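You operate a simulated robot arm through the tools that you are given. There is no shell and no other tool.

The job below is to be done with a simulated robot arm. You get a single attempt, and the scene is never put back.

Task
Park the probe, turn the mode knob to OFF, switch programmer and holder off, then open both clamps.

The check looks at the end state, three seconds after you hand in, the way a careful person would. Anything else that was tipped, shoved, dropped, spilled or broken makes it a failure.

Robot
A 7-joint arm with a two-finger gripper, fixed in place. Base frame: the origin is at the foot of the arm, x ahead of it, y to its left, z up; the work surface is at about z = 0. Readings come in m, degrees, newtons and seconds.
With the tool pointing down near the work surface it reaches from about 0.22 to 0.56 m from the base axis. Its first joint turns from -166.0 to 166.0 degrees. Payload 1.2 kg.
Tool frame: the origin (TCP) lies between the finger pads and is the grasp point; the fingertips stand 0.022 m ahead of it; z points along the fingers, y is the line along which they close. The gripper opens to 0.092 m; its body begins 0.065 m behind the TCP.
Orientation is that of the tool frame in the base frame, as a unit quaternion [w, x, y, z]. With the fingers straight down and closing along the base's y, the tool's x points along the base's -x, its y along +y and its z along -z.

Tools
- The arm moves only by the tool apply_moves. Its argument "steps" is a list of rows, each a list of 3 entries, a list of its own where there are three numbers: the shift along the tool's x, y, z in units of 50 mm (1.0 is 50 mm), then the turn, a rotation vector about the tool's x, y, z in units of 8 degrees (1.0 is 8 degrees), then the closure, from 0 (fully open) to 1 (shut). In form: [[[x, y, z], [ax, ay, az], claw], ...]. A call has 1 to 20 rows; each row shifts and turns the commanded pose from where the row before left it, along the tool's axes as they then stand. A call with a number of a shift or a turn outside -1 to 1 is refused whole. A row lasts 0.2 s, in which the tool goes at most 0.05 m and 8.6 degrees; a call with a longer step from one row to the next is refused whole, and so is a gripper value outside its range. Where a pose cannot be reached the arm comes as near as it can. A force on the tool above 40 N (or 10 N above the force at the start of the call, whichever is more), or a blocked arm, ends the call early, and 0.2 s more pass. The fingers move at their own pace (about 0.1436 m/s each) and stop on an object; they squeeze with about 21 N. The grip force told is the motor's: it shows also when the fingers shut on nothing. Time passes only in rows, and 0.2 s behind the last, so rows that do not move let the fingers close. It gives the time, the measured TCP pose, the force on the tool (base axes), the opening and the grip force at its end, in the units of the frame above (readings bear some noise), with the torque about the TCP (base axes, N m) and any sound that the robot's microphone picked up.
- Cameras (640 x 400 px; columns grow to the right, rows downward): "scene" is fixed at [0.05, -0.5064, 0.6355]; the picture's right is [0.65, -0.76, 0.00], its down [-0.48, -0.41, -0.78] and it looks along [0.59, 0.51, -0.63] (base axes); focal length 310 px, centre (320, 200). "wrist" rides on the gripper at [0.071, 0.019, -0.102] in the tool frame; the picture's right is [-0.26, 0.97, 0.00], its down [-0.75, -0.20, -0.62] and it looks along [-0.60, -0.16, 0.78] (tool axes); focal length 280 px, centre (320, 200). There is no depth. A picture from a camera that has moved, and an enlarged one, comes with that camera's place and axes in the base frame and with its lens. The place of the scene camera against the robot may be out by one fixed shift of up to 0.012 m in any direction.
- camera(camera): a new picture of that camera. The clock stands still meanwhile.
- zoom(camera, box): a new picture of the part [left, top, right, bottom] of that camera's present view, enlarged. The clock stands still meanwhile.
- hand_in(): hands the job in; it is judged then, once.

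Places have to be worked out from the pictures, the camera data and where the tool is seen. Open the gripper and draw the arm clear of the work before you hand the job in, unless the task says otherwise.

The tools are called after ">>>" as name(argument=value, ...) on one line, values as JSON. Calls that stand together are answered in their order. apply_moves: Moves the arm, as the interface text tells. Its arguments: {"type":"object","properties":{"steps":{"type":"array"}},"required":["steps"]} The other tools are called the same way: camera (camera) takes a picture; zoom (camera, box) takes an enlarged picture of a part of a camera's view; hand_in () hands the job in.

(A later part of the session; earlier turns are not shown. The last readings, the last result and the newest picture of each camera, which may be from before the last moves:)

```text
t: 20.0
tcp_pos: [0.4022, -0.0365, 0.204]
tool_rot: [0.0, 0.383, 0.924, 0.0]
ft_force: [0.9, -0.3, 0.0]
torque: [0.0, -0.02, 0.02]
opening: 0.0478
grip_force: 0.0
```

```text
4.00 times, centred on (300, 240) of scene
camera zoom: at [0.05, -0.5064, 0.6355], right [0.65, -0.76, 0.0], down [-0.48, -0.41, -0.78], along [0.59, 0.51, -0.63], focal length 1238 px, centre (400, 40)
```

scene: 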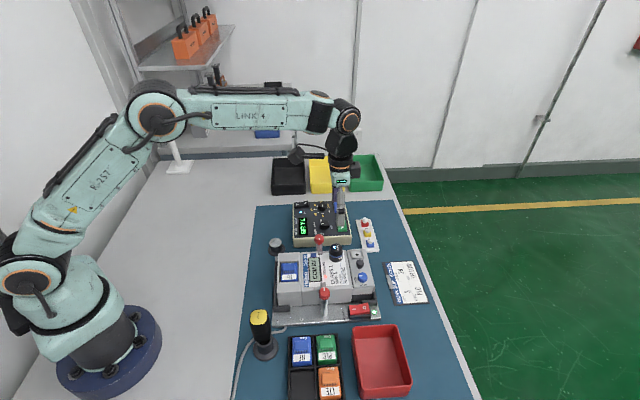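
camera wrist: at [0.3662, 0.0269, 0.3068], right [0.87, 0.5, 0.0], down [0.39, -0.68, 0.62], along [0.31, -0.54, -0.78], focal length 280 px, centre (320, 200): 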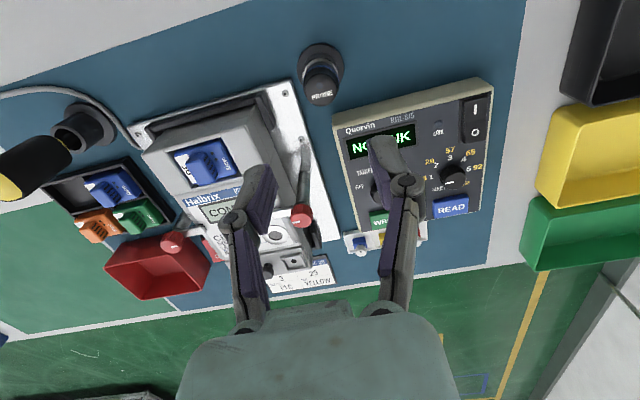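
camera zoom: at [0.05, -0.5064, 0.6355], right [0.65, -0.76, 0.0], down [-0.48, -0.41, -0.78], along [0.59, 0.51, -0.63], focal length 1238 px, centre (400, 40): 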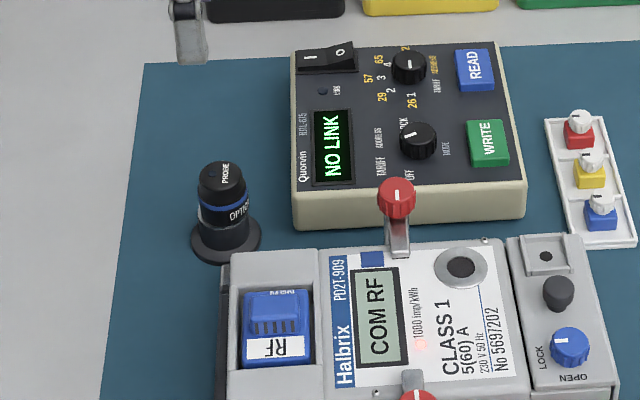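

The probe is parked upright and the meter is undisturbed. Next is the mode knob near (0.522,-0.105). I turn the tool so the fingers can swing counter-clockwise without meeting the WRITE button, and hover above it.

>>> apply_moves(steps=[[[0, 0, 0], [0, 0, 0.78125], 0.48], [[0, 0, 0], [0, 0, 0.78125], 0.48], [[0, 0, 0], [0, 0, 0.78125], 0.48], [[0, 0, 0], [0, 0, 0.78125], 0.48], [[-0.424, 0.358, 0.1], [0, 0, 0], 0.48], [[-0.424, 0.358, 0.1], [0, 0, 0], 0.48], [[-0.424, 0.358, 0.1], [0, 0, 0], 0.48], [[-0.424, 0.358, 0.1], [0, 0, 0], 0.48], [[-0.424, 0.358, 0.1], [0, 0, 0], 0.48], [[0, 0, 0], [0, 0, 0], 0.48], [[0, 0, 0], [0, 0, 0], 0.48]])

>>> camera(camera="wrist")

>>> zoom(camera="wrist", box=[250, 60, 390, 180])

>>> camera(camera="scene")

```text
t: 22.4
tcp_pos: [0.5226, -0.1066, 0.1799]
tool_rot: [0.0, 0.574, 0.819, 0.0]
ft_force: [-0.2, -1.0, -0.9]
torque: [-0.03, 0.01, -0.02]
opening: 0.0477
grip_force: 0.0
```

```text
taken
camera wrist: at [0.5171, -0.0328, 0.2819], right [1.0, 0.08, 0.0], down [0.07, -0.78, 0.62], along [0.05, -0.62, -0.78], focal length 280 px, centre (320, 200)
```

wrist: 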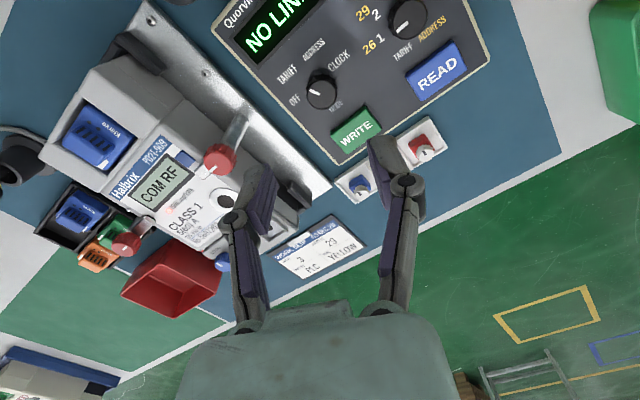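

```text
3.33 times, centred on (320, 120) of wrist
camera zoom: at [0.5171, -0.0328, 0.2819], right [1.0, 0.08, 0.0], down [0.07, -0.78, 0.62], along [0.05, -0.62, -0.78], focal length 935 px, centre (320, 467)
```

zoom: 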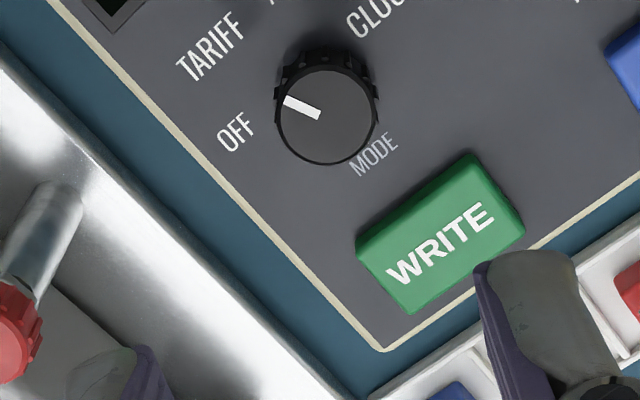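

```text
taken
```

scene: 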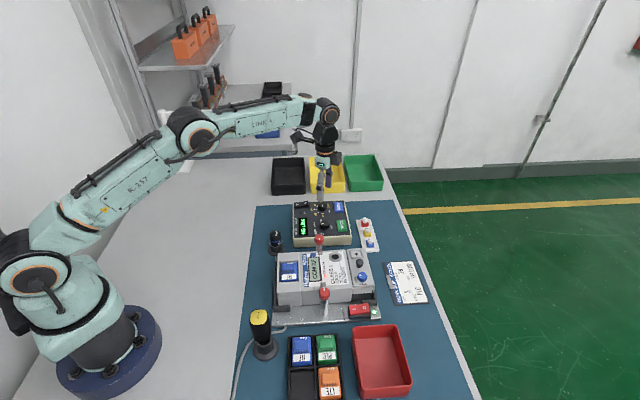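

The mode knob's centre is at (0.525,-0.106) with its top at z≈0.057, panel at 0.041 and diameter 24 mm. It points to TARIFF and OFF lies about 45° counter-clockwise. I centre on it and come down to just above.

>>> apply_moves(steps=[[[-0.009, 0.032, 0], [0, 0, 0], 0.48], [[0, 0, 0.5], [0, 0, 0], 0.48], [[0, 0, 0.5], [0, 0, 0], 0.48], [[0, 0, 0.5], [0, 0, 0], 0.48], [[0, 0, 0.2], [0, 0, 0], 0.48], [[0, 0, 0], [0, 0, 0], 0.48], [[0, 0, 0], [0, 0, 0], 0.48]])

>>> camera(camera="wrist")

>>> zoom(camera="wrist", box=[250, 100, 390, 220])

>>> zoom(camera="scene", box=[280, 180, 370, 250])

```text
t: 24.0
tcp_pos: [0.5248, -0.107, 0.095]
tool_rot: [-0.001, 0.574, 0.819, 0.0]
ft_force: [0.8, 0.6, -0.2]
torque: [0.0, 0.02, 0.02]
opening: 0.0478
grip_force: 0.0
```

```text
taken
camera wrist: at [0.5197, -0.0326, 0.1969], right [1.0, 0.08, 0.0], down [0.07, -0.78, 0.62], along [0.05, -0.62, -0.78], focal length 280 px, centre (320, 200)
```

wrist: 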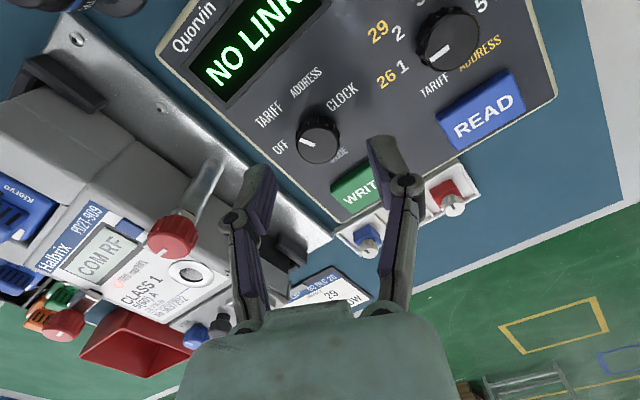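

```text
3.33 times, centred on (320, 160) of wrist
camera zoom: at [0.5197, -0.0326, 0.1969], right [1.0, 0.08, 0.0], down [0.07, -0.78, 0.62], along [0.05, -0.62, -0.78], focal length 935 px, centre (320, 333)
```

zoom: 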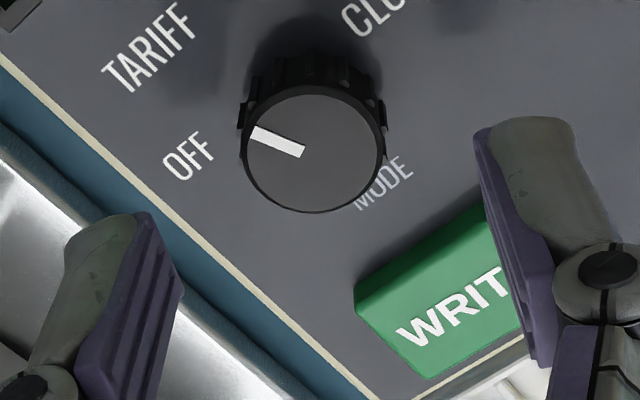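

```text
5.71 times, centred on (325, 215) of scene
camera zoom: at [0.05, -0.5064, 0.6355], right [0.65, -0.76, 0.0], down [-0.48, -0.41, -0.78], along [0.59, 0.51, -0.63], focal length 1769 px, centre (291, 114)
```

zoom: 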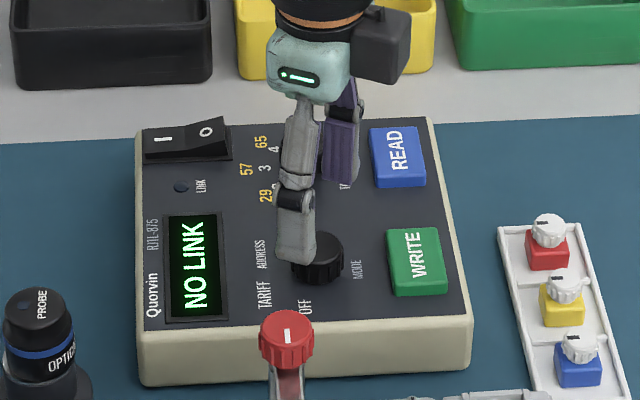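

The knob is 1.2 mm left of the tool axis. I correct that, descend to z≈0.068 (tips about 5 mm above the panel) and close on the knob.

>>> apply_moves(steps=[[[0.006, -0.022, 0.13], [0, 0, 0], 0.48], [[0, 0, 0.14], [0, 0, 0], 0.48], [[0, 0, 0.14], [0, 0, 0], 0.48], [[0, 0, 0.13], [0, 0, 0], 0.48], [[0, 0, 0], [0, 0, 0], 0.48], [[0, 0, 0], [0, 0, 0], 0.6], [[0, 0, 0], [0, 0, 0], 0.7], [[0, 0, 0], [0, 0, 0], 0.8], [[0, 0, 0], [0, 0, 0], 0.9]])

>>> camera(camera="wrist")

>>> zoom(camera="wrist", box=[250, 100, 390, 220])

```text
t: 26.0
tcp_pos: [0.5237, -0.1069, 0.0684]
tool_rot: [0.001, 0.574, 0.819, 0.0]
ft_force: [6.8, 0.8, -0.8]
torque: [-0.03, -0.16, -0.02]
opening: 0.0235
grip_force: 28.2
```

```text
taken
camera wrist: at [0.5181, -0.0328, 0.1701], right [1.0, 0.08, 0.0], down [0.07, -0.78, 0.63], along [0.05, -0.62, -0.78], focal length 280 px, centre (320, 200)
```

wrist: 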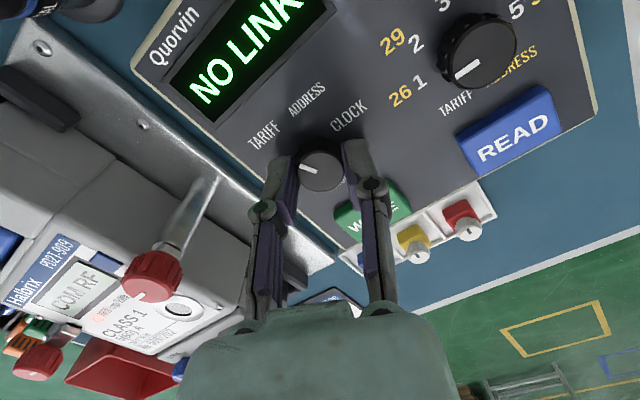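

```text
3.33 times, centred on (320, 160) of wrist
camera zoom: at [0.5181, -0.0328, 0.1701], right [1.0, 0.08, 0.0], down [0.07, -0.78, 0.63], along [0.05, -0.62, -0.78], focal length 935 px, centre (320, 333)
```

zoom: 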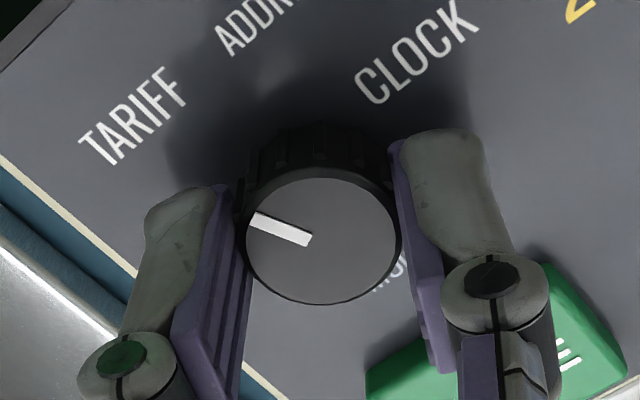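

The grip on the knob is firm, but a 6.8 N side force shows I sit slightly off centre. I nudge 1 mm toward +y of the tool and read the force before turning.

>>> apply_moves(steps=[[[0, 0.02, 0], [0, 0, 0], 0.9], [[0, 0, 0], [0, 0, 0], 0.9]])

```text
t: 26.6
tcp_pos: [0.5249, -0.1067, 0.0682]
tool_rot: [-0.001, 0.574, 0.819, 0.0]
ft_force: [-14.2, 0.8, 15.1]
torque: [0.11, 0.3, 0.02]
opening: 0.0236
grip_force: 28.5
```

That overshot (-14 N), so the true centre is about a third of a millimetre from the first spot. I move back 0.65 mm.

>>> apply_moves(steps=[[[0, -0.013, 0], [0, 0, 0], 0.9], [[0, 0, 0], [0, 0, 0], 0.9]])

```text
t: 27.2
tcp_pos: [0.5233, -0.1071, 0.069]
tool_rot: [0.0, 0.574, 0.819, 0.0]
ft_force: [-12.1, 1.7, 16.6]
torque: [0.31, 0.35, 0.01]
opening: 0.0238
grip_force: 28.2
```

The residual force hasn't dropped and shows 16 N upward, so something is loaded. I look before doing anything else.

>>> zoom(camera="wrist", box=[250, 100, 390, 220])

>>> zoom(camera="scene", box=[295, 195, 355, 240])

```text
3.33 times, centred on (320, 160) of wrist
camera zoom: at [0.5183, -0.0328, 0.17], right [1.0, 0.08, 0.0], down [0.07, -0.78, 0.62], along [0.05, -0.62, -0.78], focal length 935 px, centre (320, 333)
```

zoom: 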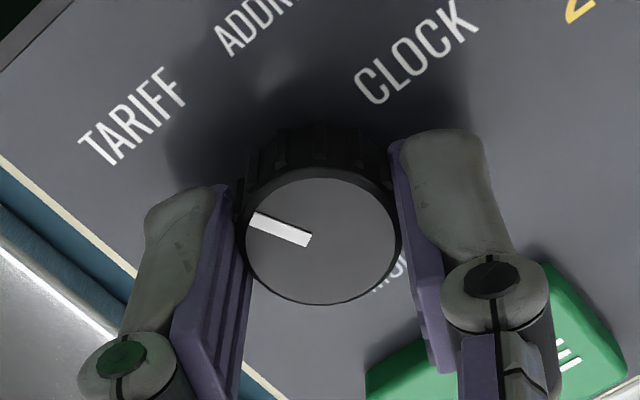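

```text
8.89 times, centred on (325, 218) of scene
camera zoom: at [0.05, -0.5064, 0.6355], right [0.65, -0.76, 0.0], down [-0.48, -0.41, -0.78], along [0.59, 0.51, -0.63], focal length 2752 px, centre (276, 44)
```

zoom: 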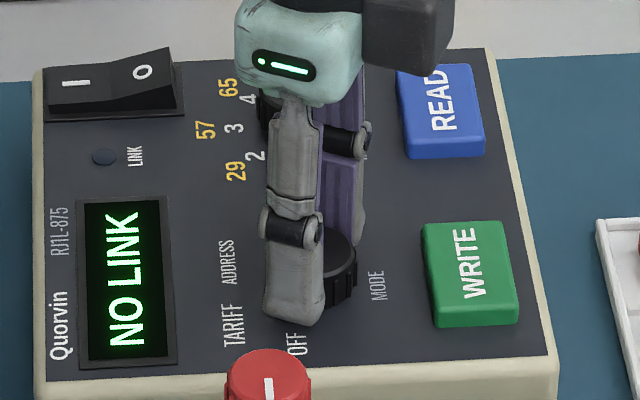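

Nothing has visibly moved, so I'll release the knob, let the loads vanish, and measure the centring again before gripping.

>>> apply_moves(steps=[[[0, 0, 0], [0, 0, 0], 0.6], [[0, 0, 0], [0, 0, 0], 0.6], [[0, 0, 0], [0, 0, 0], 0.6]])

>>> zoom(camera="wrist", box=[270, 120, 370, 200])

```text
t: 28.0
tcp_pos: [0.5236, -0.1069, 0.0673]
tool_rot: [0.0, 0.573, 0.819, 0.001]
ft_force: [-0.6, -0.1, 0.7]
torque: [-0.02, 0.0, 0.0]
opening: 0.037
grip_force: 0.1
```

```text
5.00 times, centred on (320, 160) of wrist
camera zoom: at [0.5183, -0.0329, 0.1695], right [1.0, 0.08, 0.0], down [0.07, -0.78, 0.63], along [0.05, -0.62, -0.78], focal length 1402 px, centre (320, 400)
```

zoom: 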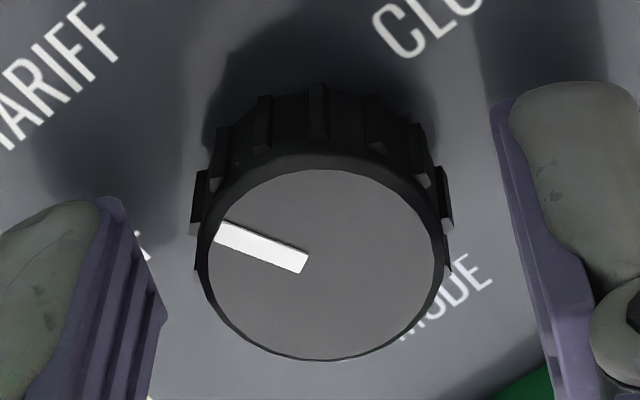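

The knob is now centred to about 0.1 mm across the fingers. I close again from here and read the force.

>>> apply_moves(steps=[[[0.01, 0, 0], [0, 0, 0], 0.66], [[0, 0, 0], [0, 0, 0], 0.7], [[0, 0, 0], [0, 0, 0], 0.75], [[0, 0, 0], [0, 0, 0], 0.8], [[0, 0, 0], [0, 0, 0], 0.85], [[0, 0, 0], [0, 0, 0], 0.85]])

```text
t: 29.4
tcp_pos: [0.5233, -0.1053, 0.0678]
tool_rot: [0.0, 0.574, 0.819, 0.001]
ft_force: [4.6, 0.0, -1.1]
torque: [0.0, -0.11, -0.03]
opening: 0.0237
grip_force: 27.5
```

The side force is only 4.6 N, so the grip is good. I turn 45° counter-clockwise in small steps and watch the force and torque.

>>> apply_moves(steps=[[[0, 0, 0], [0, 0, -0.47], 0.85], [[0, 0, 0], [0, 0, -0.47], 0.85], [[0, 0, 0], [0, 0, -0.47], 0.85], [[0, 0, 0], [0, 0, -0.47], 0.85]])

>>> zoom(camera="wrist", box=[250, 100, 390, 220])

```text
t: 30.4
tcp_pos: [0.5237, -0.1063, 0.0671]
tool_rot: [0.0, 0.461, 0.887, 0.0]
ft_force: [1.7, 0.5, 0.8]
torque: [0.11, 0.04, -0.04]
opening: 0.0233
grip_force: 28.0
```

```text
3.33 times, centred on (320, 160) of wrist
camera zoom: at [0.4992, -0.0367, 0.1698], right [0.94, 0.34, 0.0], down [0.27, -0.73, 0.62], along [0.21, -0.59, -0.78], focal length 935 px, centre (320, 333)
```

zoom: 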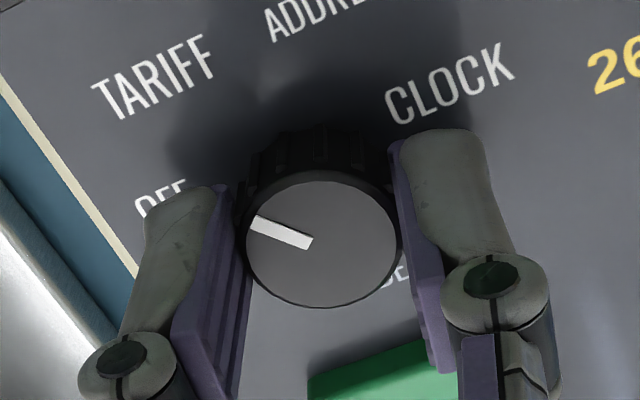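

The knob turns with the gripper (15° so far) at low force. I continue the remaining 30°.

>>> apply_moves(steps=[[[0, 0, 0], [0, 0, -0.47], 0.85], [[0, 0, 0], [0, 0, -0.47], 0.85], [[0, 0, 0], [0, 0, -0.47], 0.85], [[0, 0, 0], [0, 0, -0.47], 0.85], [[0, 0, 0], [0, 0, -0.47], 0.85], [[0, 0, 0], [0, 0, -0.47], 0.85], [[0, 0, 0], [0, 0, -0.47], 0.85], [[0, 0, 0], [0, 0, -0.47], 0.85], [[0, 0, 0], [0, 0, 0], 0.85]])

>>> zoom(camera="wrist", box=[230, 60, 410, 220])

>>> zoom(camera="scene", box=[285, 195, 360, 250])

```text
t: 32.4
tcp_pos: [0.5247, -0.1066, 0.0681]
tool_rot: [0.0, 0.216, 0.976, 0.0]
ft_force: [-9.2, -7.4, 3.1]
torque: [-0.16, 0.12, 0.0]
opening: 0.0237
grip_force: 28.1
```

```text
2.50 times, centred on (320, 140) of wrist
camera zoom: at [0.4679, -0.0586, 0.1698], right [0.64, 0.77, 0.0], down [0.6, -0.5, 0.62], along [0.48, -0.4, -0.78], focal length 701 px, centre (320, 350)
```

zoom: 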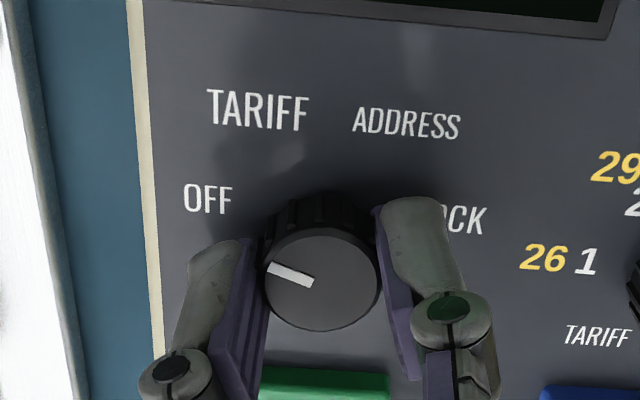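

```text
7.27 times, centred on (322, 222) of scene
camera zoom: at [0.05, -0.5064, 0.6355], right [0.65, -0.76, 0.0], down [-0.48, -0.41, -0.78], along [0.59, 0.51, -0.63], focal length 2251 px, centre (302, 36)
```

zoom: 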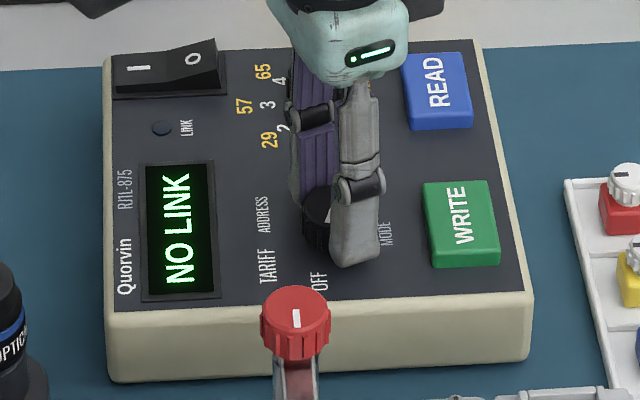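

The mark has swung about 45° to an azimuth of ≈208°, close to the OFF label's direction. I release the knob and check where it rests.

>>> apply_moves(steps=[[[0, 0, 0], [0, 0, 0], 0.65], [[0, 0, 0], [0, 0, 0], 0.5], [[0, 0, 0], [0, 0, 0], 0.5], [[0, 0, -0.3], [0, 0, 0], 0.5], [[0, 0, -0.5], [0, 0, 0], 0.5], [[0, 0, -0.5], [0, 0, 0], 0.5], [[0, 0, -0.5], [0, 0, 0], 0.5], [[0, 0, 0], [0, 0, 0], 0.5]])

>>> zoom(camera="wrist", box=[250, 30, 390, 150])

>>> zoom(camera="scene", box=[305, 210, 345, 235])

```text
t: 34.2
tcp_pos: [0.5229, -0.1053, 0.1586]
tool_rot: [0.0, 0.215, 0.977, 0.0]
ft_force: [-0.6, 0.5, 0.5]
torque: [0.04, -0.02, -0.03]
opening: 0.0459
grip_force: 0.0
```

```text
3.33 times, centred on (320, 90) of wrist
camera zoom: at [0.4679, -0.058, 0.2609], right [0.64, 0.77, 0.0], down [0.6, -0.5, 0.62], along [0.48, -0.4, -0.78], focal length 935 px, centre (320, 567)
```

zoom: 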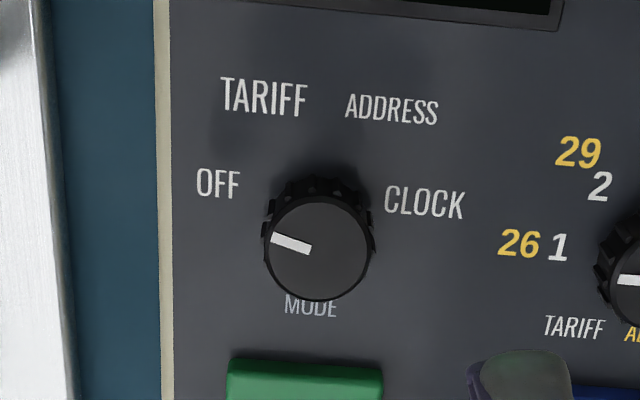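

```text
16.00 times, centred on (325, 222) of scene
camera zoom: at [0.05, -0.5064, 0.6355], right [0.65, -0.76, 0.0], down [-0.48, -0.41, -0.78], along [0.59, 0.51, -0.63], focal length 4953 px, centre (240, -160)
```

zoom: 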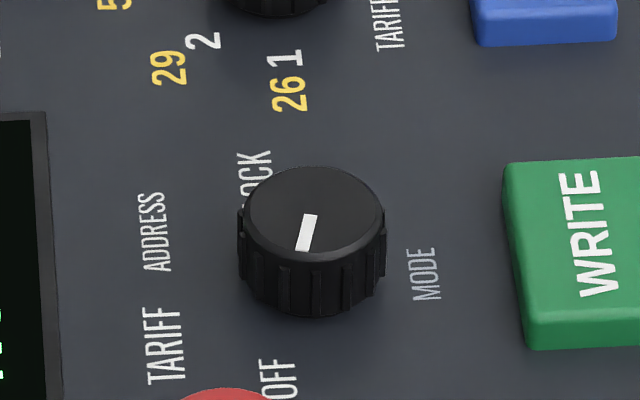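

The mark now points toward OFF and seems to have settled into a detent at about 210–213°. I zoom closer to confirm it, along with the display.

>>> zoom(camera="wrist", box=[285, 60, 355, 110])

>>> zoom(camera="scene", box=[285, 195, 365, 255])

>>> camera(camera="wrist")

```text
8.00 times, centred on (320, 85) of wrist
camera zoom: at [0.4679, -0.058, 0.2609], right [0.64, 0.77, 0.0], down [0.6, -0.5, 0.62], along [0.48, -0.4, -0.78], focal length 2243 px, centre (320, 1120)
```

zoom: 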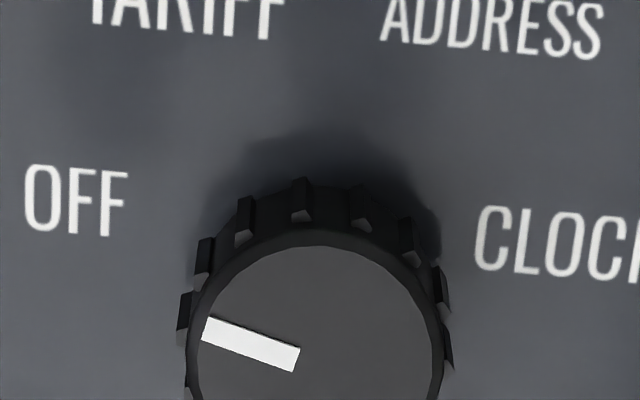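

```text
6.67 times, centred on (325, 225) of scene
camera zoom: at [0.05, -0.5064, 0.6355], right [0.65, -0.76, 0.0], down [-0.48, -0.41, -0.78], along [0.59, 0.51, -0.63], focal length 2064 px, centre (287, 33)
```

zoom: 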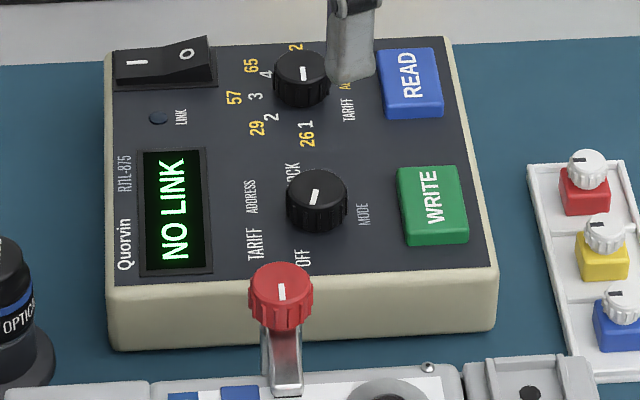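

```text
taken
camera wrist: at [0.4679, -0.058, 0.2609], right [0.64, 0.77, 0.0], down [0.6, -0.5, 0.62], along [0.48, -0.4, -0.78], focal length 280 px, centre (320, 200)
```

wrist: 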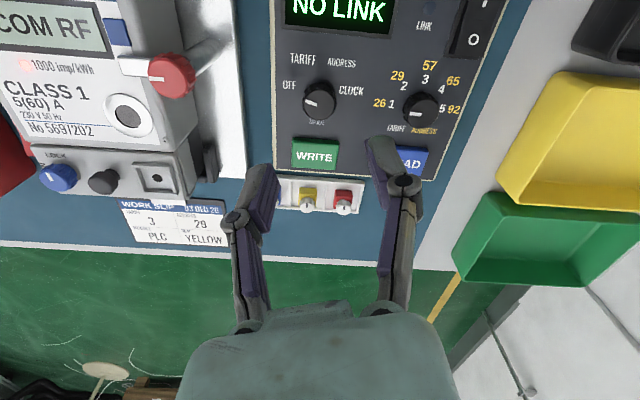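

The pointer measures 210°, exactly one 50° step from TARIFF, so the mode knob is at OFF and stays there on its own. Next is the programmer's rocker: its O half is near (0.557,-0.001) and stands raised. I close the fingers, square the tool to it and hover above.

>>> apply_moves(steps=[[[0, 0, 0], [0, 0, 0.833], 0.6], [[0, 0, 0], [0, 0, 0.833], 0.7], [[0, 0, 0], [0, 0, 0.834], 0.85], [[0.249, 0.486, 0.05], [0, 0, 0], 1], [[0.249, 0.486, 0.05], [0, 0, 0], 1], [[0.249, 0.486, 0.05], [0, 0, 0], 1], [[0.249, 0.486, 0.05], [0, 0, 0], 1], [[0, 0, 0], [0, 0, 0], 1], [[0, 0, 0], [0, 0, 0], 1]])

>>> camera(camera="wrist")

>>> zoom(camera="wrist", box=[240, 40, 400, 220])

>>> zoom(camera="scene", box=[270, 160, 370, 240])

```text
t: 36.2
tcp_pos: [0.5568, -0.001, 0.1483]
tool_rot: [0.0, 0.381, 0.924, -0.001]
ft_force: [0.0, -0.2, -1.0]
torque: [-0.01, 0.0, -0.02]
opening: 0.0
grip_force: 21.2
```

```text
taken
camera wrist: at [0.5206, 0.0622, 0.2503], right [0.87, 0.5, 0.0], down [0.39, -0.68, 0.62], along [0.31, -0.54, -0.78], focal length 280 px, centre (320, 200)
```

wrist: 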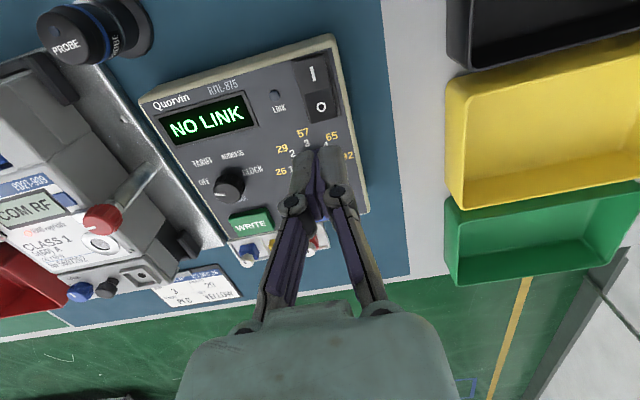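

```text
2.22 times, centred on (320, 130) of wrist
camera zoom: at [0.5206, 0.0622, 0.2503], right [0.87, 0.5, 0.0], down [0.39, -0.68, 0.62], along [0.31, -0.54, -0.78], focal length 623 px, centre (320, 356)
```

zoom: 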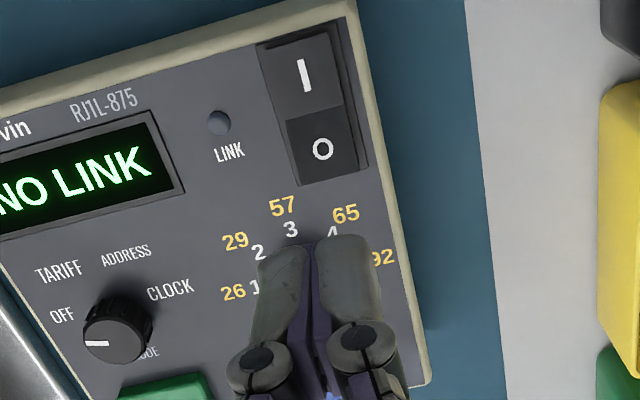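

```text
5.00 times, centred on (320, 200) of scene
camera zoom: at [0.05, -0.5064, 0.6355], right [0.65, -0.76, 0.0], down [-0.48, -0.41, -0.78], along [0.59, 0.51, -0.63], focal length 1548 px, centre (320, 200)
```

zoom: 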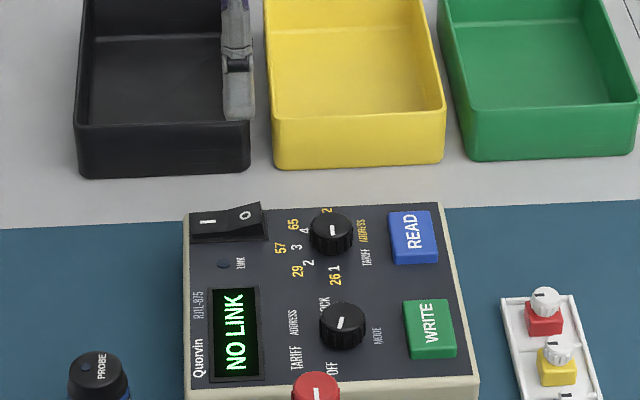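

The tool is right over the O mark at (0.558,-0.001,0.050). I shift 4 mm toward the outer, raised end and descend to just above it.

>>> apply_moves(steps=[[[-0.08, 0, 0.33], [0, 0, 0], 1], [[0, 0, 0.33], [0, 0, 0], 1], [[0, 0, 0.33], [0, 0, 0], 1], [[0, 0, 0.31], [0, 0, 0], 1], [[0, 0, 0], [0, 0, 0], 1], [[0, 0, 0], [0, 0, 0], 1]])

>>> zoom(camera="wrist", box=[240, 80, 400, 240])

>>> zoom(camera="scene", box=[280, 180, 350, 230])

```text
t: 37.6
tcp_pos: [0.5601, -0.0059, 0.0831]
tool_rot: [0.001, 0.381, 0.925, 0.0]
ft_force: [-0.2, -1.6, -0.2]
torque: [0.01, -0.03, 0.03]
opening: 0.0
grip_force: 20.8
```

```text
2.50 times, centred on (320, 160) of wrist
camera zoom: at [0.5232, 0.0589, 0.1846], right [0.87, 0.5, 0.0], down [0.39, -0.68, 0.62], along [0.31, -0.54, -0.78], focal length 701 px, centre (320, 300)
```

zoom: 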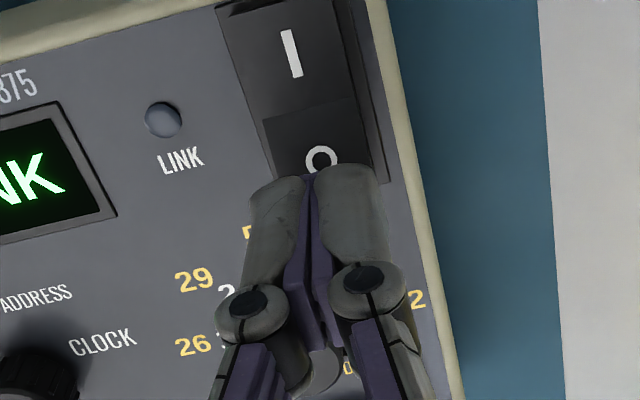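

```text
8.00 times, centred on (315, 205) of scene
camera zoom: at [0.05, -0.5064, 0.6355], right [0.65, -0.76, 0.0], down [-0.48, -0.41, -0.78], along [0.59, 0.51, -0.63], focal length 2476 px, centre (360, 160)
```

zoom: 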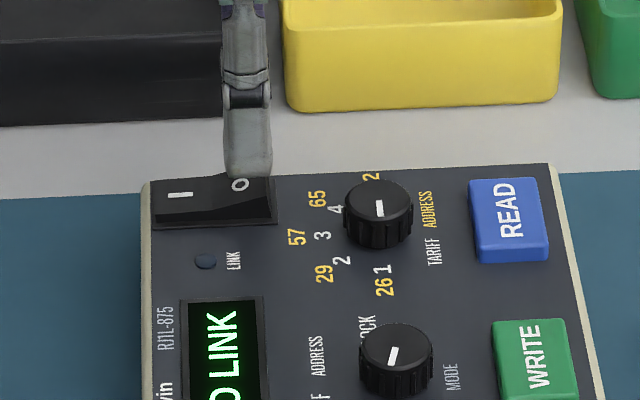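

The tips are right above the raised outer half of O. I press down in 2 mm steps, listening for the click.

>>> apply_moves(steps=[[[0, 0, 0.04], [0, 0, 0], 1], [[0, 0, 0.04], [0, 0, 0], 1], [[0, 0, 0.04], [0, 0, 0], 1], [[0, 0, 0.04], [0, 0, 0], 1]])

>>> zoom(camera="scene", box=[280, 180, 350, 230])

```text
t: 38.6
tcp_pos: [0.5596, -0.0056, 0.0752]
tool_rot: [-0.001, 0.381, 0.925, -0.001]
ft_force: [0.5, 0.8, -0.7]
torque: [0.02, 0.0, -0.03]
opening: 0.0
grip_force: 20.9
```

```text
8.00 times, centred on (315, 205) of scene
camera zoom: at [0.05, -0.5064, 0.6355], right [0.65, -0.76, 0.0], down [-0.48, -0.41, -0.78], along [0.59, 0.51, -0.63], focal length 2476 px, centre (360, 160)
```

zoom: 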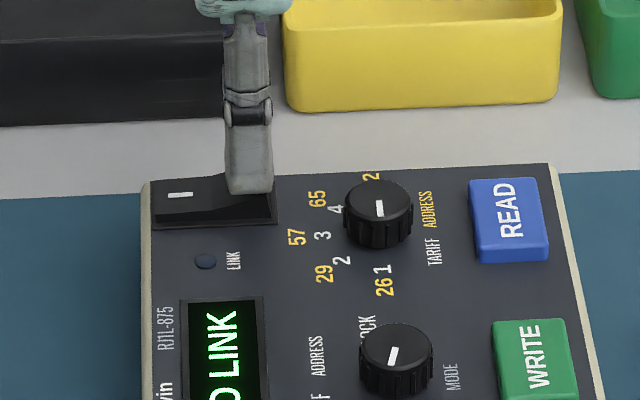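

No contact yet with the tip at about 0.053, so I keep going down slowly.

>>> apply_moves(steps=[[[0, 0, 0.03], [0, 0, 0], 1], [[0, 0, 0.03], [0, 0, 0], 1], [[0, 0, 0], [0, 0, 0], 1]])

>>> apply_moves(steps=[[[0, 0, 0.03], [0, 0, 0], 1], [[0, 0, 0], [0, 0, 0], 1]])

>>> zoom(camera="scene", box=[280, 180, 350, 230])

```text
t: 39.4
tcp_pos: [0.5594, -0.004, 0.0715]
tool_rot: [0.0, 0.382, 0.924, 0.0]
ft_force: [0.2, -0.1, 2.4]
torque: [-0.02, 0.01, 0.02]
opening: 0.006
grip_force: 28.1
```

```text
t: 40.0
tcp_pos: [0.5602, -0.0045, 0.0688]
tool_rot: [0.0, 0.381, 0.925, 0.0]
ft_force: [-0.5, -0.7, -0.3]
torque: [0.02, 0.01, -0.01]
opening: 0.0
grip_force: 27.7
heard: click
```

```text
8.00 times, centred on (315, 205) of scene
camera zoom: at [0.05, -0.5064, 0.6355], right [0.65, -0.76, 0.0], down [-0.48, -0.41, -0.78], along [0.59, 0.51, -0.63], focal length 2476 px, centre (360, 160)
```

zoom: 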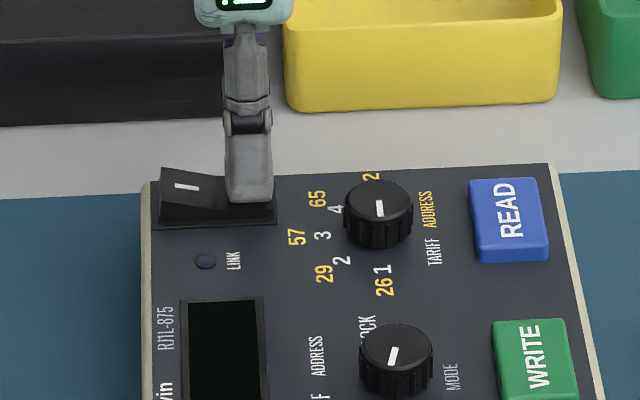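

A click sounded, the rocker flipped to O and the display went dark, so the programmer is off. I rise well clear and carry the closed gripper over to the holder's red rocker, whose O half is near (0.396,-0.328).

>>> apply_moves(steps=[[[0, 0, -0.3], [0, 0, 0], 1], [[0, 0, -0.6], [0, 0, 0], 1], [[0, 0, -0.7], [0, 0, 0], 1], [[0, 0, -0.5], [0, 0, 0], 1], [[-0.2262, -0.6902, 0], [0, 0, 0], 1], [[-0.2262, -0.6902, 0], [0, 0, 0], 1], [[-0.2262, -0.6902, 0], [0, 0, 0], 1], [[-0.2262, -0.6902, 0], [0, 0, 0], 1], [[-0.2262, -0.6902, 0], [0, 0, 0], 1], [[-0.2262, -0.6902, 0], [0, 0, 0], 1], [[-0.2262, -0.6902, 0], [0, 0, 0], 1], [[-0.2262, -0.6902, 0], [0, 0, 0], 1], [[-0.2262, -0.6902, 0], [0, 0, 0], 1], [[-0.2262, -0.6902, 0], [0, 0, 0], 1], [[0, 0, 0], [0, 0, 0], 1]])

>>> camera(camera="wrist")

>>> zoom(camera="wrist", box=[240, 20, 400, 200])

>>> camera(camera="scene")

```text
t: 43.2
tcp_pos: [0.3932, -0.3291, 0.1746]
tool_rot: [0.0, 0.381, 0.925, 0.0]
ft_force: [0.4, 1.1, 0.9]
torque: [-0.02, -0.04, 0.04]
opening: 0.0
grip_force: 27.9
out of reach, approached as far as the arm can: row 4
```

```text
taken
camera wrist: at [0.3566, -0.2652, 0.2769], right [0.87, 0.5, 0.0], down [0.39, -0.68, 0.62], along [0.31, -0.54, -0.78], focal length 280 px, centre (320, 200)
```

wrist: 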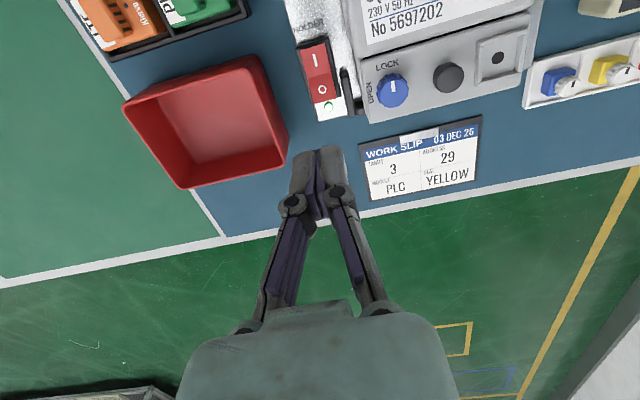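

```text
2.22 times, centred on (320, 110) of wrist
camera zoom: at [0.3566, -0.2652, 0.2769], right [0.87, 0.5, 0.0], down [0.39, -0.68, 0.62], along [0.31, -0.54, -0.78], focal length 623 px, centre (320, 400)
```

zoom: 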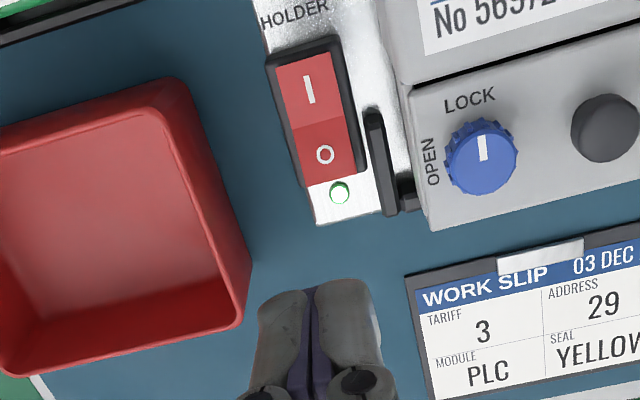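

```text
taken
```

scene: 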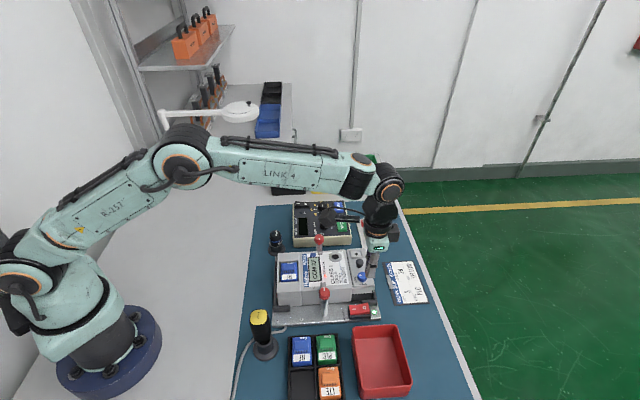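

The O label is at (0.395,-0.329), z≈0.036, almost under the tool. I shift 6 mm toward the outer end and 2 mm away from the black guide bar, and lower to just above the rocker.

>>> apply_moves(steps=[[[-0.116, -0.038, 0.3], [0, 0, 0], 1], [[0, 0, 0.5], [0, 0, 0], 1], [[0, 0, 0.5], [0, 0, 0], 1], [[0, 0, 0.4], [0, 0, 0], 1], [[0, 0, 0.3], [0, 0, 0], 1], [[0, 0, 0], [0, 0, 0], 1], [[0, 0, 0], [0, 0, 0], 1]])

>>> zoom(camera="wrist", box=[240, 80, 400, 240])

>>> zoom(camera="scene", box=[310, 260, 410, 335])

```text
t: 44.8
tcp_pos: [0.3951, -0.335, 0.0757]
tool_rot: [0.0, 0.381, 0.924, -0.001]
ft_force: [-1.5, -1.4, 0.2]
torque: [0.03, -0.03, -0.01]
opening: 0.0
grip_force: 28.0
```

```text
2.50 times, centred on (320, 160) of wrist
camera zoom: at [0.3596, -0.2706, 0.1766], right [0.87, 0.5, 0.0], down [0.39, -0.68, 0.63], along [0.31, -0.54, -0.78], focal length 701 px, centre (320, 300)
```

zoom: 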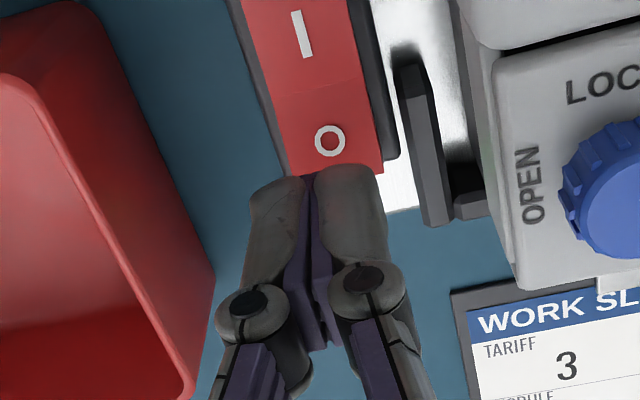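

```text
5.33 times, centred on (360, 298) of scene
camera zoom: at [0.05, -0.5064, 0.6355], right [0.65, -0.76, 0.0], down [-0.48, -0.41, -0.78], along [0.59, 0.51, -0.63], focal length 1651 px, centre (107, -320)
```

zoom: 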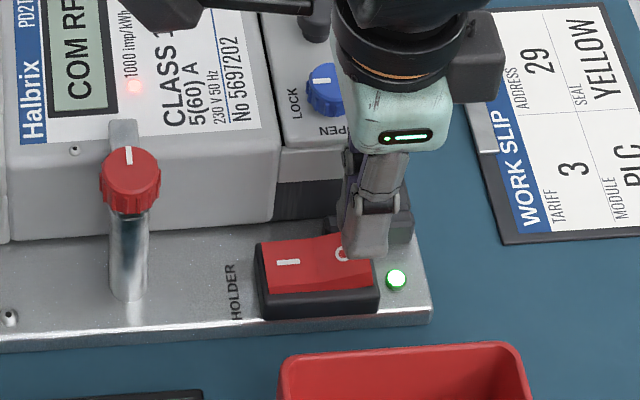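

The tips are over the raised outer end of O and clear of the guide bar. I press down in small steps, listening for the click.

>>> apply_moves(steps=[[[0, 0, 0.04], [0, 0, 0], 1], [[0, 0, 0.04], [0, 0, 0], 1], [[0, 0, 0.04], [0, 0, 0], 1], [[0, 0, 0.04], [0, 0, 0], 1], [[0, 0, 0], [0, 0, 0], 1]])

>>> apply_moves(steps=[[[0, 0, 0.03], [0, 0, 0], 1], [[0, 0, 0.03], [0, 0, 0], 1], [[0, 0, 0], [0, 0, 0], 1]])

>>> zoom(camera="scene", box=[310, 260, 410, 335])

```text
t: 46.0
tcp_pos: [0.3958, -0.335, 0.0664]
tool_rot: [0.0, 0.382, 0.924, 0.001]
ft_force: [-0.1, 0.0, -0.1]
torque: [-0.02, -0.02, -0.01]
opening: 0.0
grip_force: 28.0
```

```text
t: 46.8
tcp_pos: [0.3948, -0.3348, 0.0627]
tool_rot: [0.0, 0.382, 0.924, 0.0]
ft_force: [-1.0, -0.2, 0.0]
torque: [0.01, 0.0, 0.01]
opening: 0.0001
grip_force: 28.4
```

```text
5.33 times, centred on (360, 298) of scene
camera zoom: at [0.05, -0.5064, 0.6355], right [0.65, -0.76, 0.0], down [-0.48, -0.41, -0.78], along [0.59, 0.51, -0.63], focal length 1651 px, centre (107, -320)
```

zoom: 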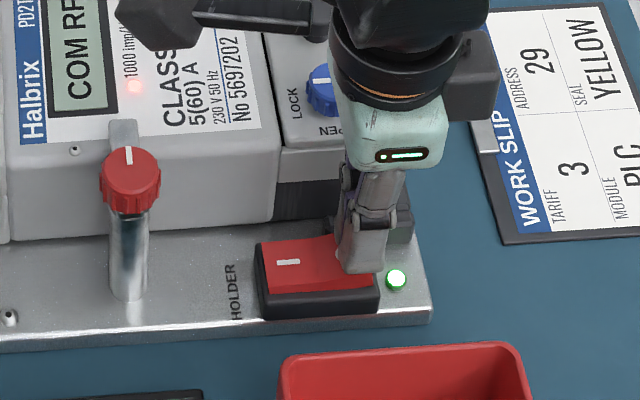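

Still no contact with the tip at z≈0.041. I move 2 mm inward so more of the tip covers O, then continue down.

>>> apply_moves(steps=[[[0.04, 0, 0], [0, 0, 0], 1], [[0, 0, 0.03], [0, 0, 0], 1], [[0, 0, 0], [0, 0, 0], 1]])

>>> apply_moves(steps=[[[0, 0, 0.03], [0, 0, 0], 1], [[0, 0, 0], [0, 0, 0], 1]])

>>> zoom(camera="scene", box=[330, 280, 390, 325])

```text
t: 47.6
tcp_pos: [0.3948, -0.3326, 0.0627]
tool_rot: [0.0, 0.381, 0.925, 0.0]
ft_force: [0.4, -0.3, -0.9]
torque: [0.01, 0.0, -0.02]
opening: 0.0
grip_force: 27.9
```

```text
t: 48.2
tcp_pos: [0.3954, -0.3335, 0.0602]
tool_rot: [0.0, 0.381, 0.925, 0.0]
ft_force: [0.6, 0.5, 0.2]
torque: [-0.01, 0.02, 0.01]
opening: 0.0
grip_force: 28.0
```

```text
8.89 times, centred on (360, 302) of scene
camera zoom: at [0.05, -0.5064, 0.6355], right [0.65, -0.76, 0.0], down [-0.48, -0.41, -0.78], along [0.59, 0.51, -0.63], focal length 2752 px, centre (-36, -711)
```

zoom: 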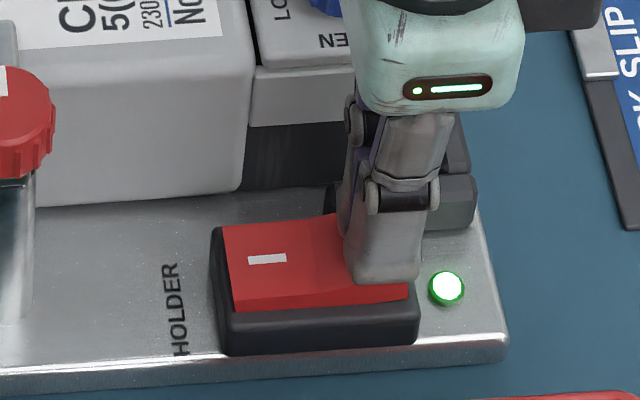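

The tip is almost touching the raised end. I continue in 1.5 mm steps.

>>> apply_moves(steps=[[[0, 0, 0.03], [0, 0, 0], 1], [[0, 0, 0], [0, 0, 0], 1]])

>>> apply_moves(steps=[[[0, 0, 0.03], [0, 0, 0], 1], [[0, 0, 0], [0, 0, 0], 1]])

>>> zoom(camera="scene", box=[330, 280, 390, 325])

```text
t: 48.8
tcp_pos: [0.3942, -0.3325, 0.0594]
tool_rot: [0.0, 0.382, 0.924, 0.001]
ft_force: [0.3, -0.3, 1.8]
torque: [-0.03, 0.0, 0.01]
opening: 0.0058
grip_force: 28.1
```

```text
t: 49.4
tcp_pos: [0.3954, -0.333, 0.0571]
tool_rot: [0.0, 0.381, 0.925, 0.0]
ft_force: [0.1, 0.1, 0.1]
torque: [-0.02, -0.04, 0.02]
opening: 0.0059
grip_force: 28.4
```

```text
8.89 times, centred on (360, 302) of scene
camera zoom: at [0.05, -0.5064, 0.6355], right [0.65, -0.76, 0.0], down [-0.48, -0.41, -0.78], along [0.59, 0.51, -0.63], focal length 2752 px, centre (-36, -711)
```

zoom: 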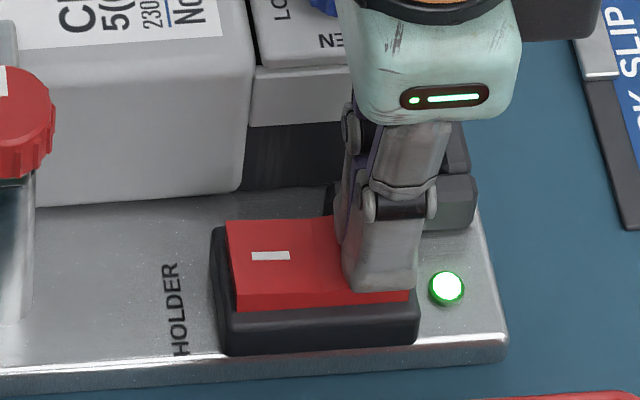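

The rocker is tilting (almost level now), with the LED still on. I continue pressing.

>>> apply_moves(steps=[[[0, 0, 0.03], [0, 0, 0], 1], [[0, 0, 0], [0, 0, 0], 1]])

>>> zoom(camera="scene", box=[330, 280, 390, 325])

```text
t: 50.0
tcp_pos: [0.3958, -0.3327, 0.0564]
tool_rot: [0.0, 0.381, 0.925, 0.0]
ft_force: [-0.2, 0.4, -0.3]
torque: [0.06, 0.03, 0.01]
opening: 0.0
grip_force: 28.2
heard: click
```

```text
8.89 times, centred on (360, 302) of scene
camera zoom: at [0.05, -0.5064, 0.6355], right [0.65, -0.76, 0.0], down [-0.48, -0.41, -0.78], along [0.59, 0.51, -0.63], focal length 2752 px, centre (-36, -711)
```

zoom: 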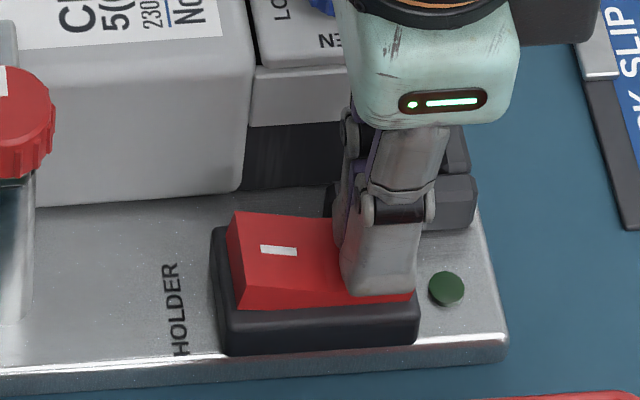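

A click, and the green LED went out, so the holder is off. I rise and move above clamp 1 near (0.333,-0.254), opening the fingers to about 50 mm on the way.

>>> apply_moves(steps=[[[0, 0, -0.27], [0, 0, 0], 1], [[0, 0, -0.5], [0, 0, 0], 1], [[0, 0, -0.5], [0, 0, 0], 1], [[0, 0, -0.5], [0, 0, 0], 1], [[0, 0, -0.5], [0, 0, 0], 1], [[0.4985, 0.06, 0], [0, 0, 0], 0.8], [[0.4985, 0.06, 0], [0, 0, 0], 0.6], [[0.4985, 0.06, 0], [0, 0, 0], 0.45], [[0.4985, 0.06, 0], [0, 0, 0], 0.45], [[0, 0, 0], [0, 0, 0], 0.45]])

>>> camera(camera="wrist")

>>> zoom(camera="wrist", box=[250, 50, 410, 170])

>>> zoom(camera="scene", box=[260, 230, 390, 330])

```text
t: 52.2
tcp_pos: [0.3313, -0.2541, 0.1714]
tool_rot: [0.0, 0.381, 0.925, -0.001]
ft_force: [-0.6, -0.5, -0.1]
torque: [0.01, 0.01, -0.03]
opening: 0.0505
grip_force: 0.1
```

```text
taken
camera wrist: at [0.2959, -0.1905, 0.272], right [0.87, 0.5, 0.0], down [0.39, -0.68, 0.63], along [0.31, -0.54, -0.78], focal length 280 px, centre (320, 200)
```

wrist: 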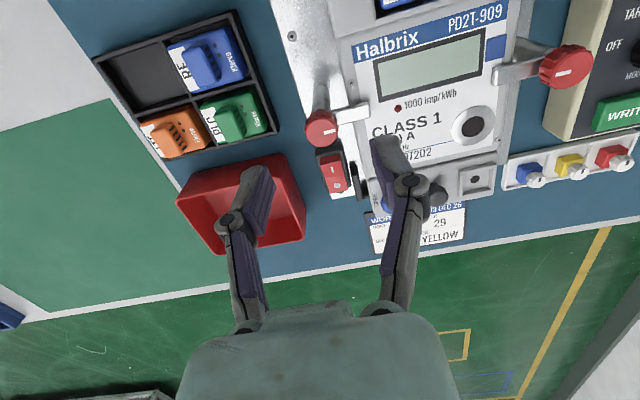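

```text
3.33 times, centred on (330, 110) of wrist
camera zoom: at [0.2959, -0.1905, 0.272], right [0.87, 0.5, 0.0], down [0.39, -0.68, 0.63], along [0.31, -0.54, -0.78], focal length 935 px, centre (287, 500)
```

zoom: 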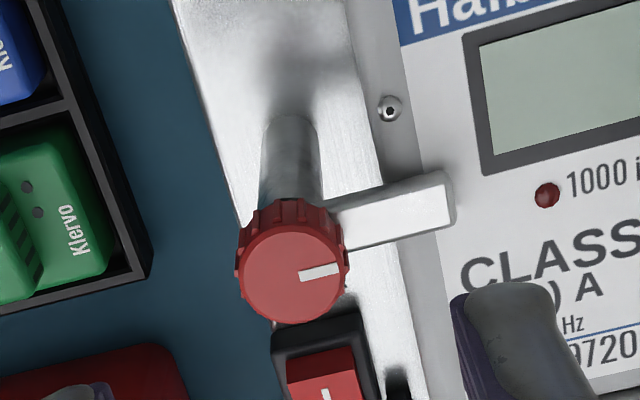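

```text
4.00 times, centred on (325, 280) of scene
camera zoom: at [0.05, -0.5064, 0.6355], right [0.65, -0.76, 0.0], down [-0.48, -0.41, -0.78], along [0.59, 0.51, -0.63], focal length 1238 px, centre (300, -120)
```

zoom: 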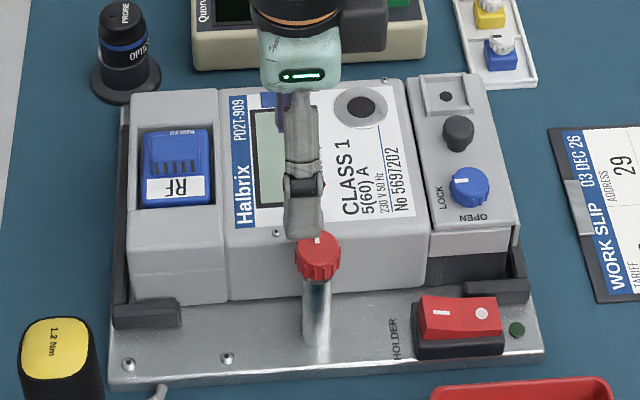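

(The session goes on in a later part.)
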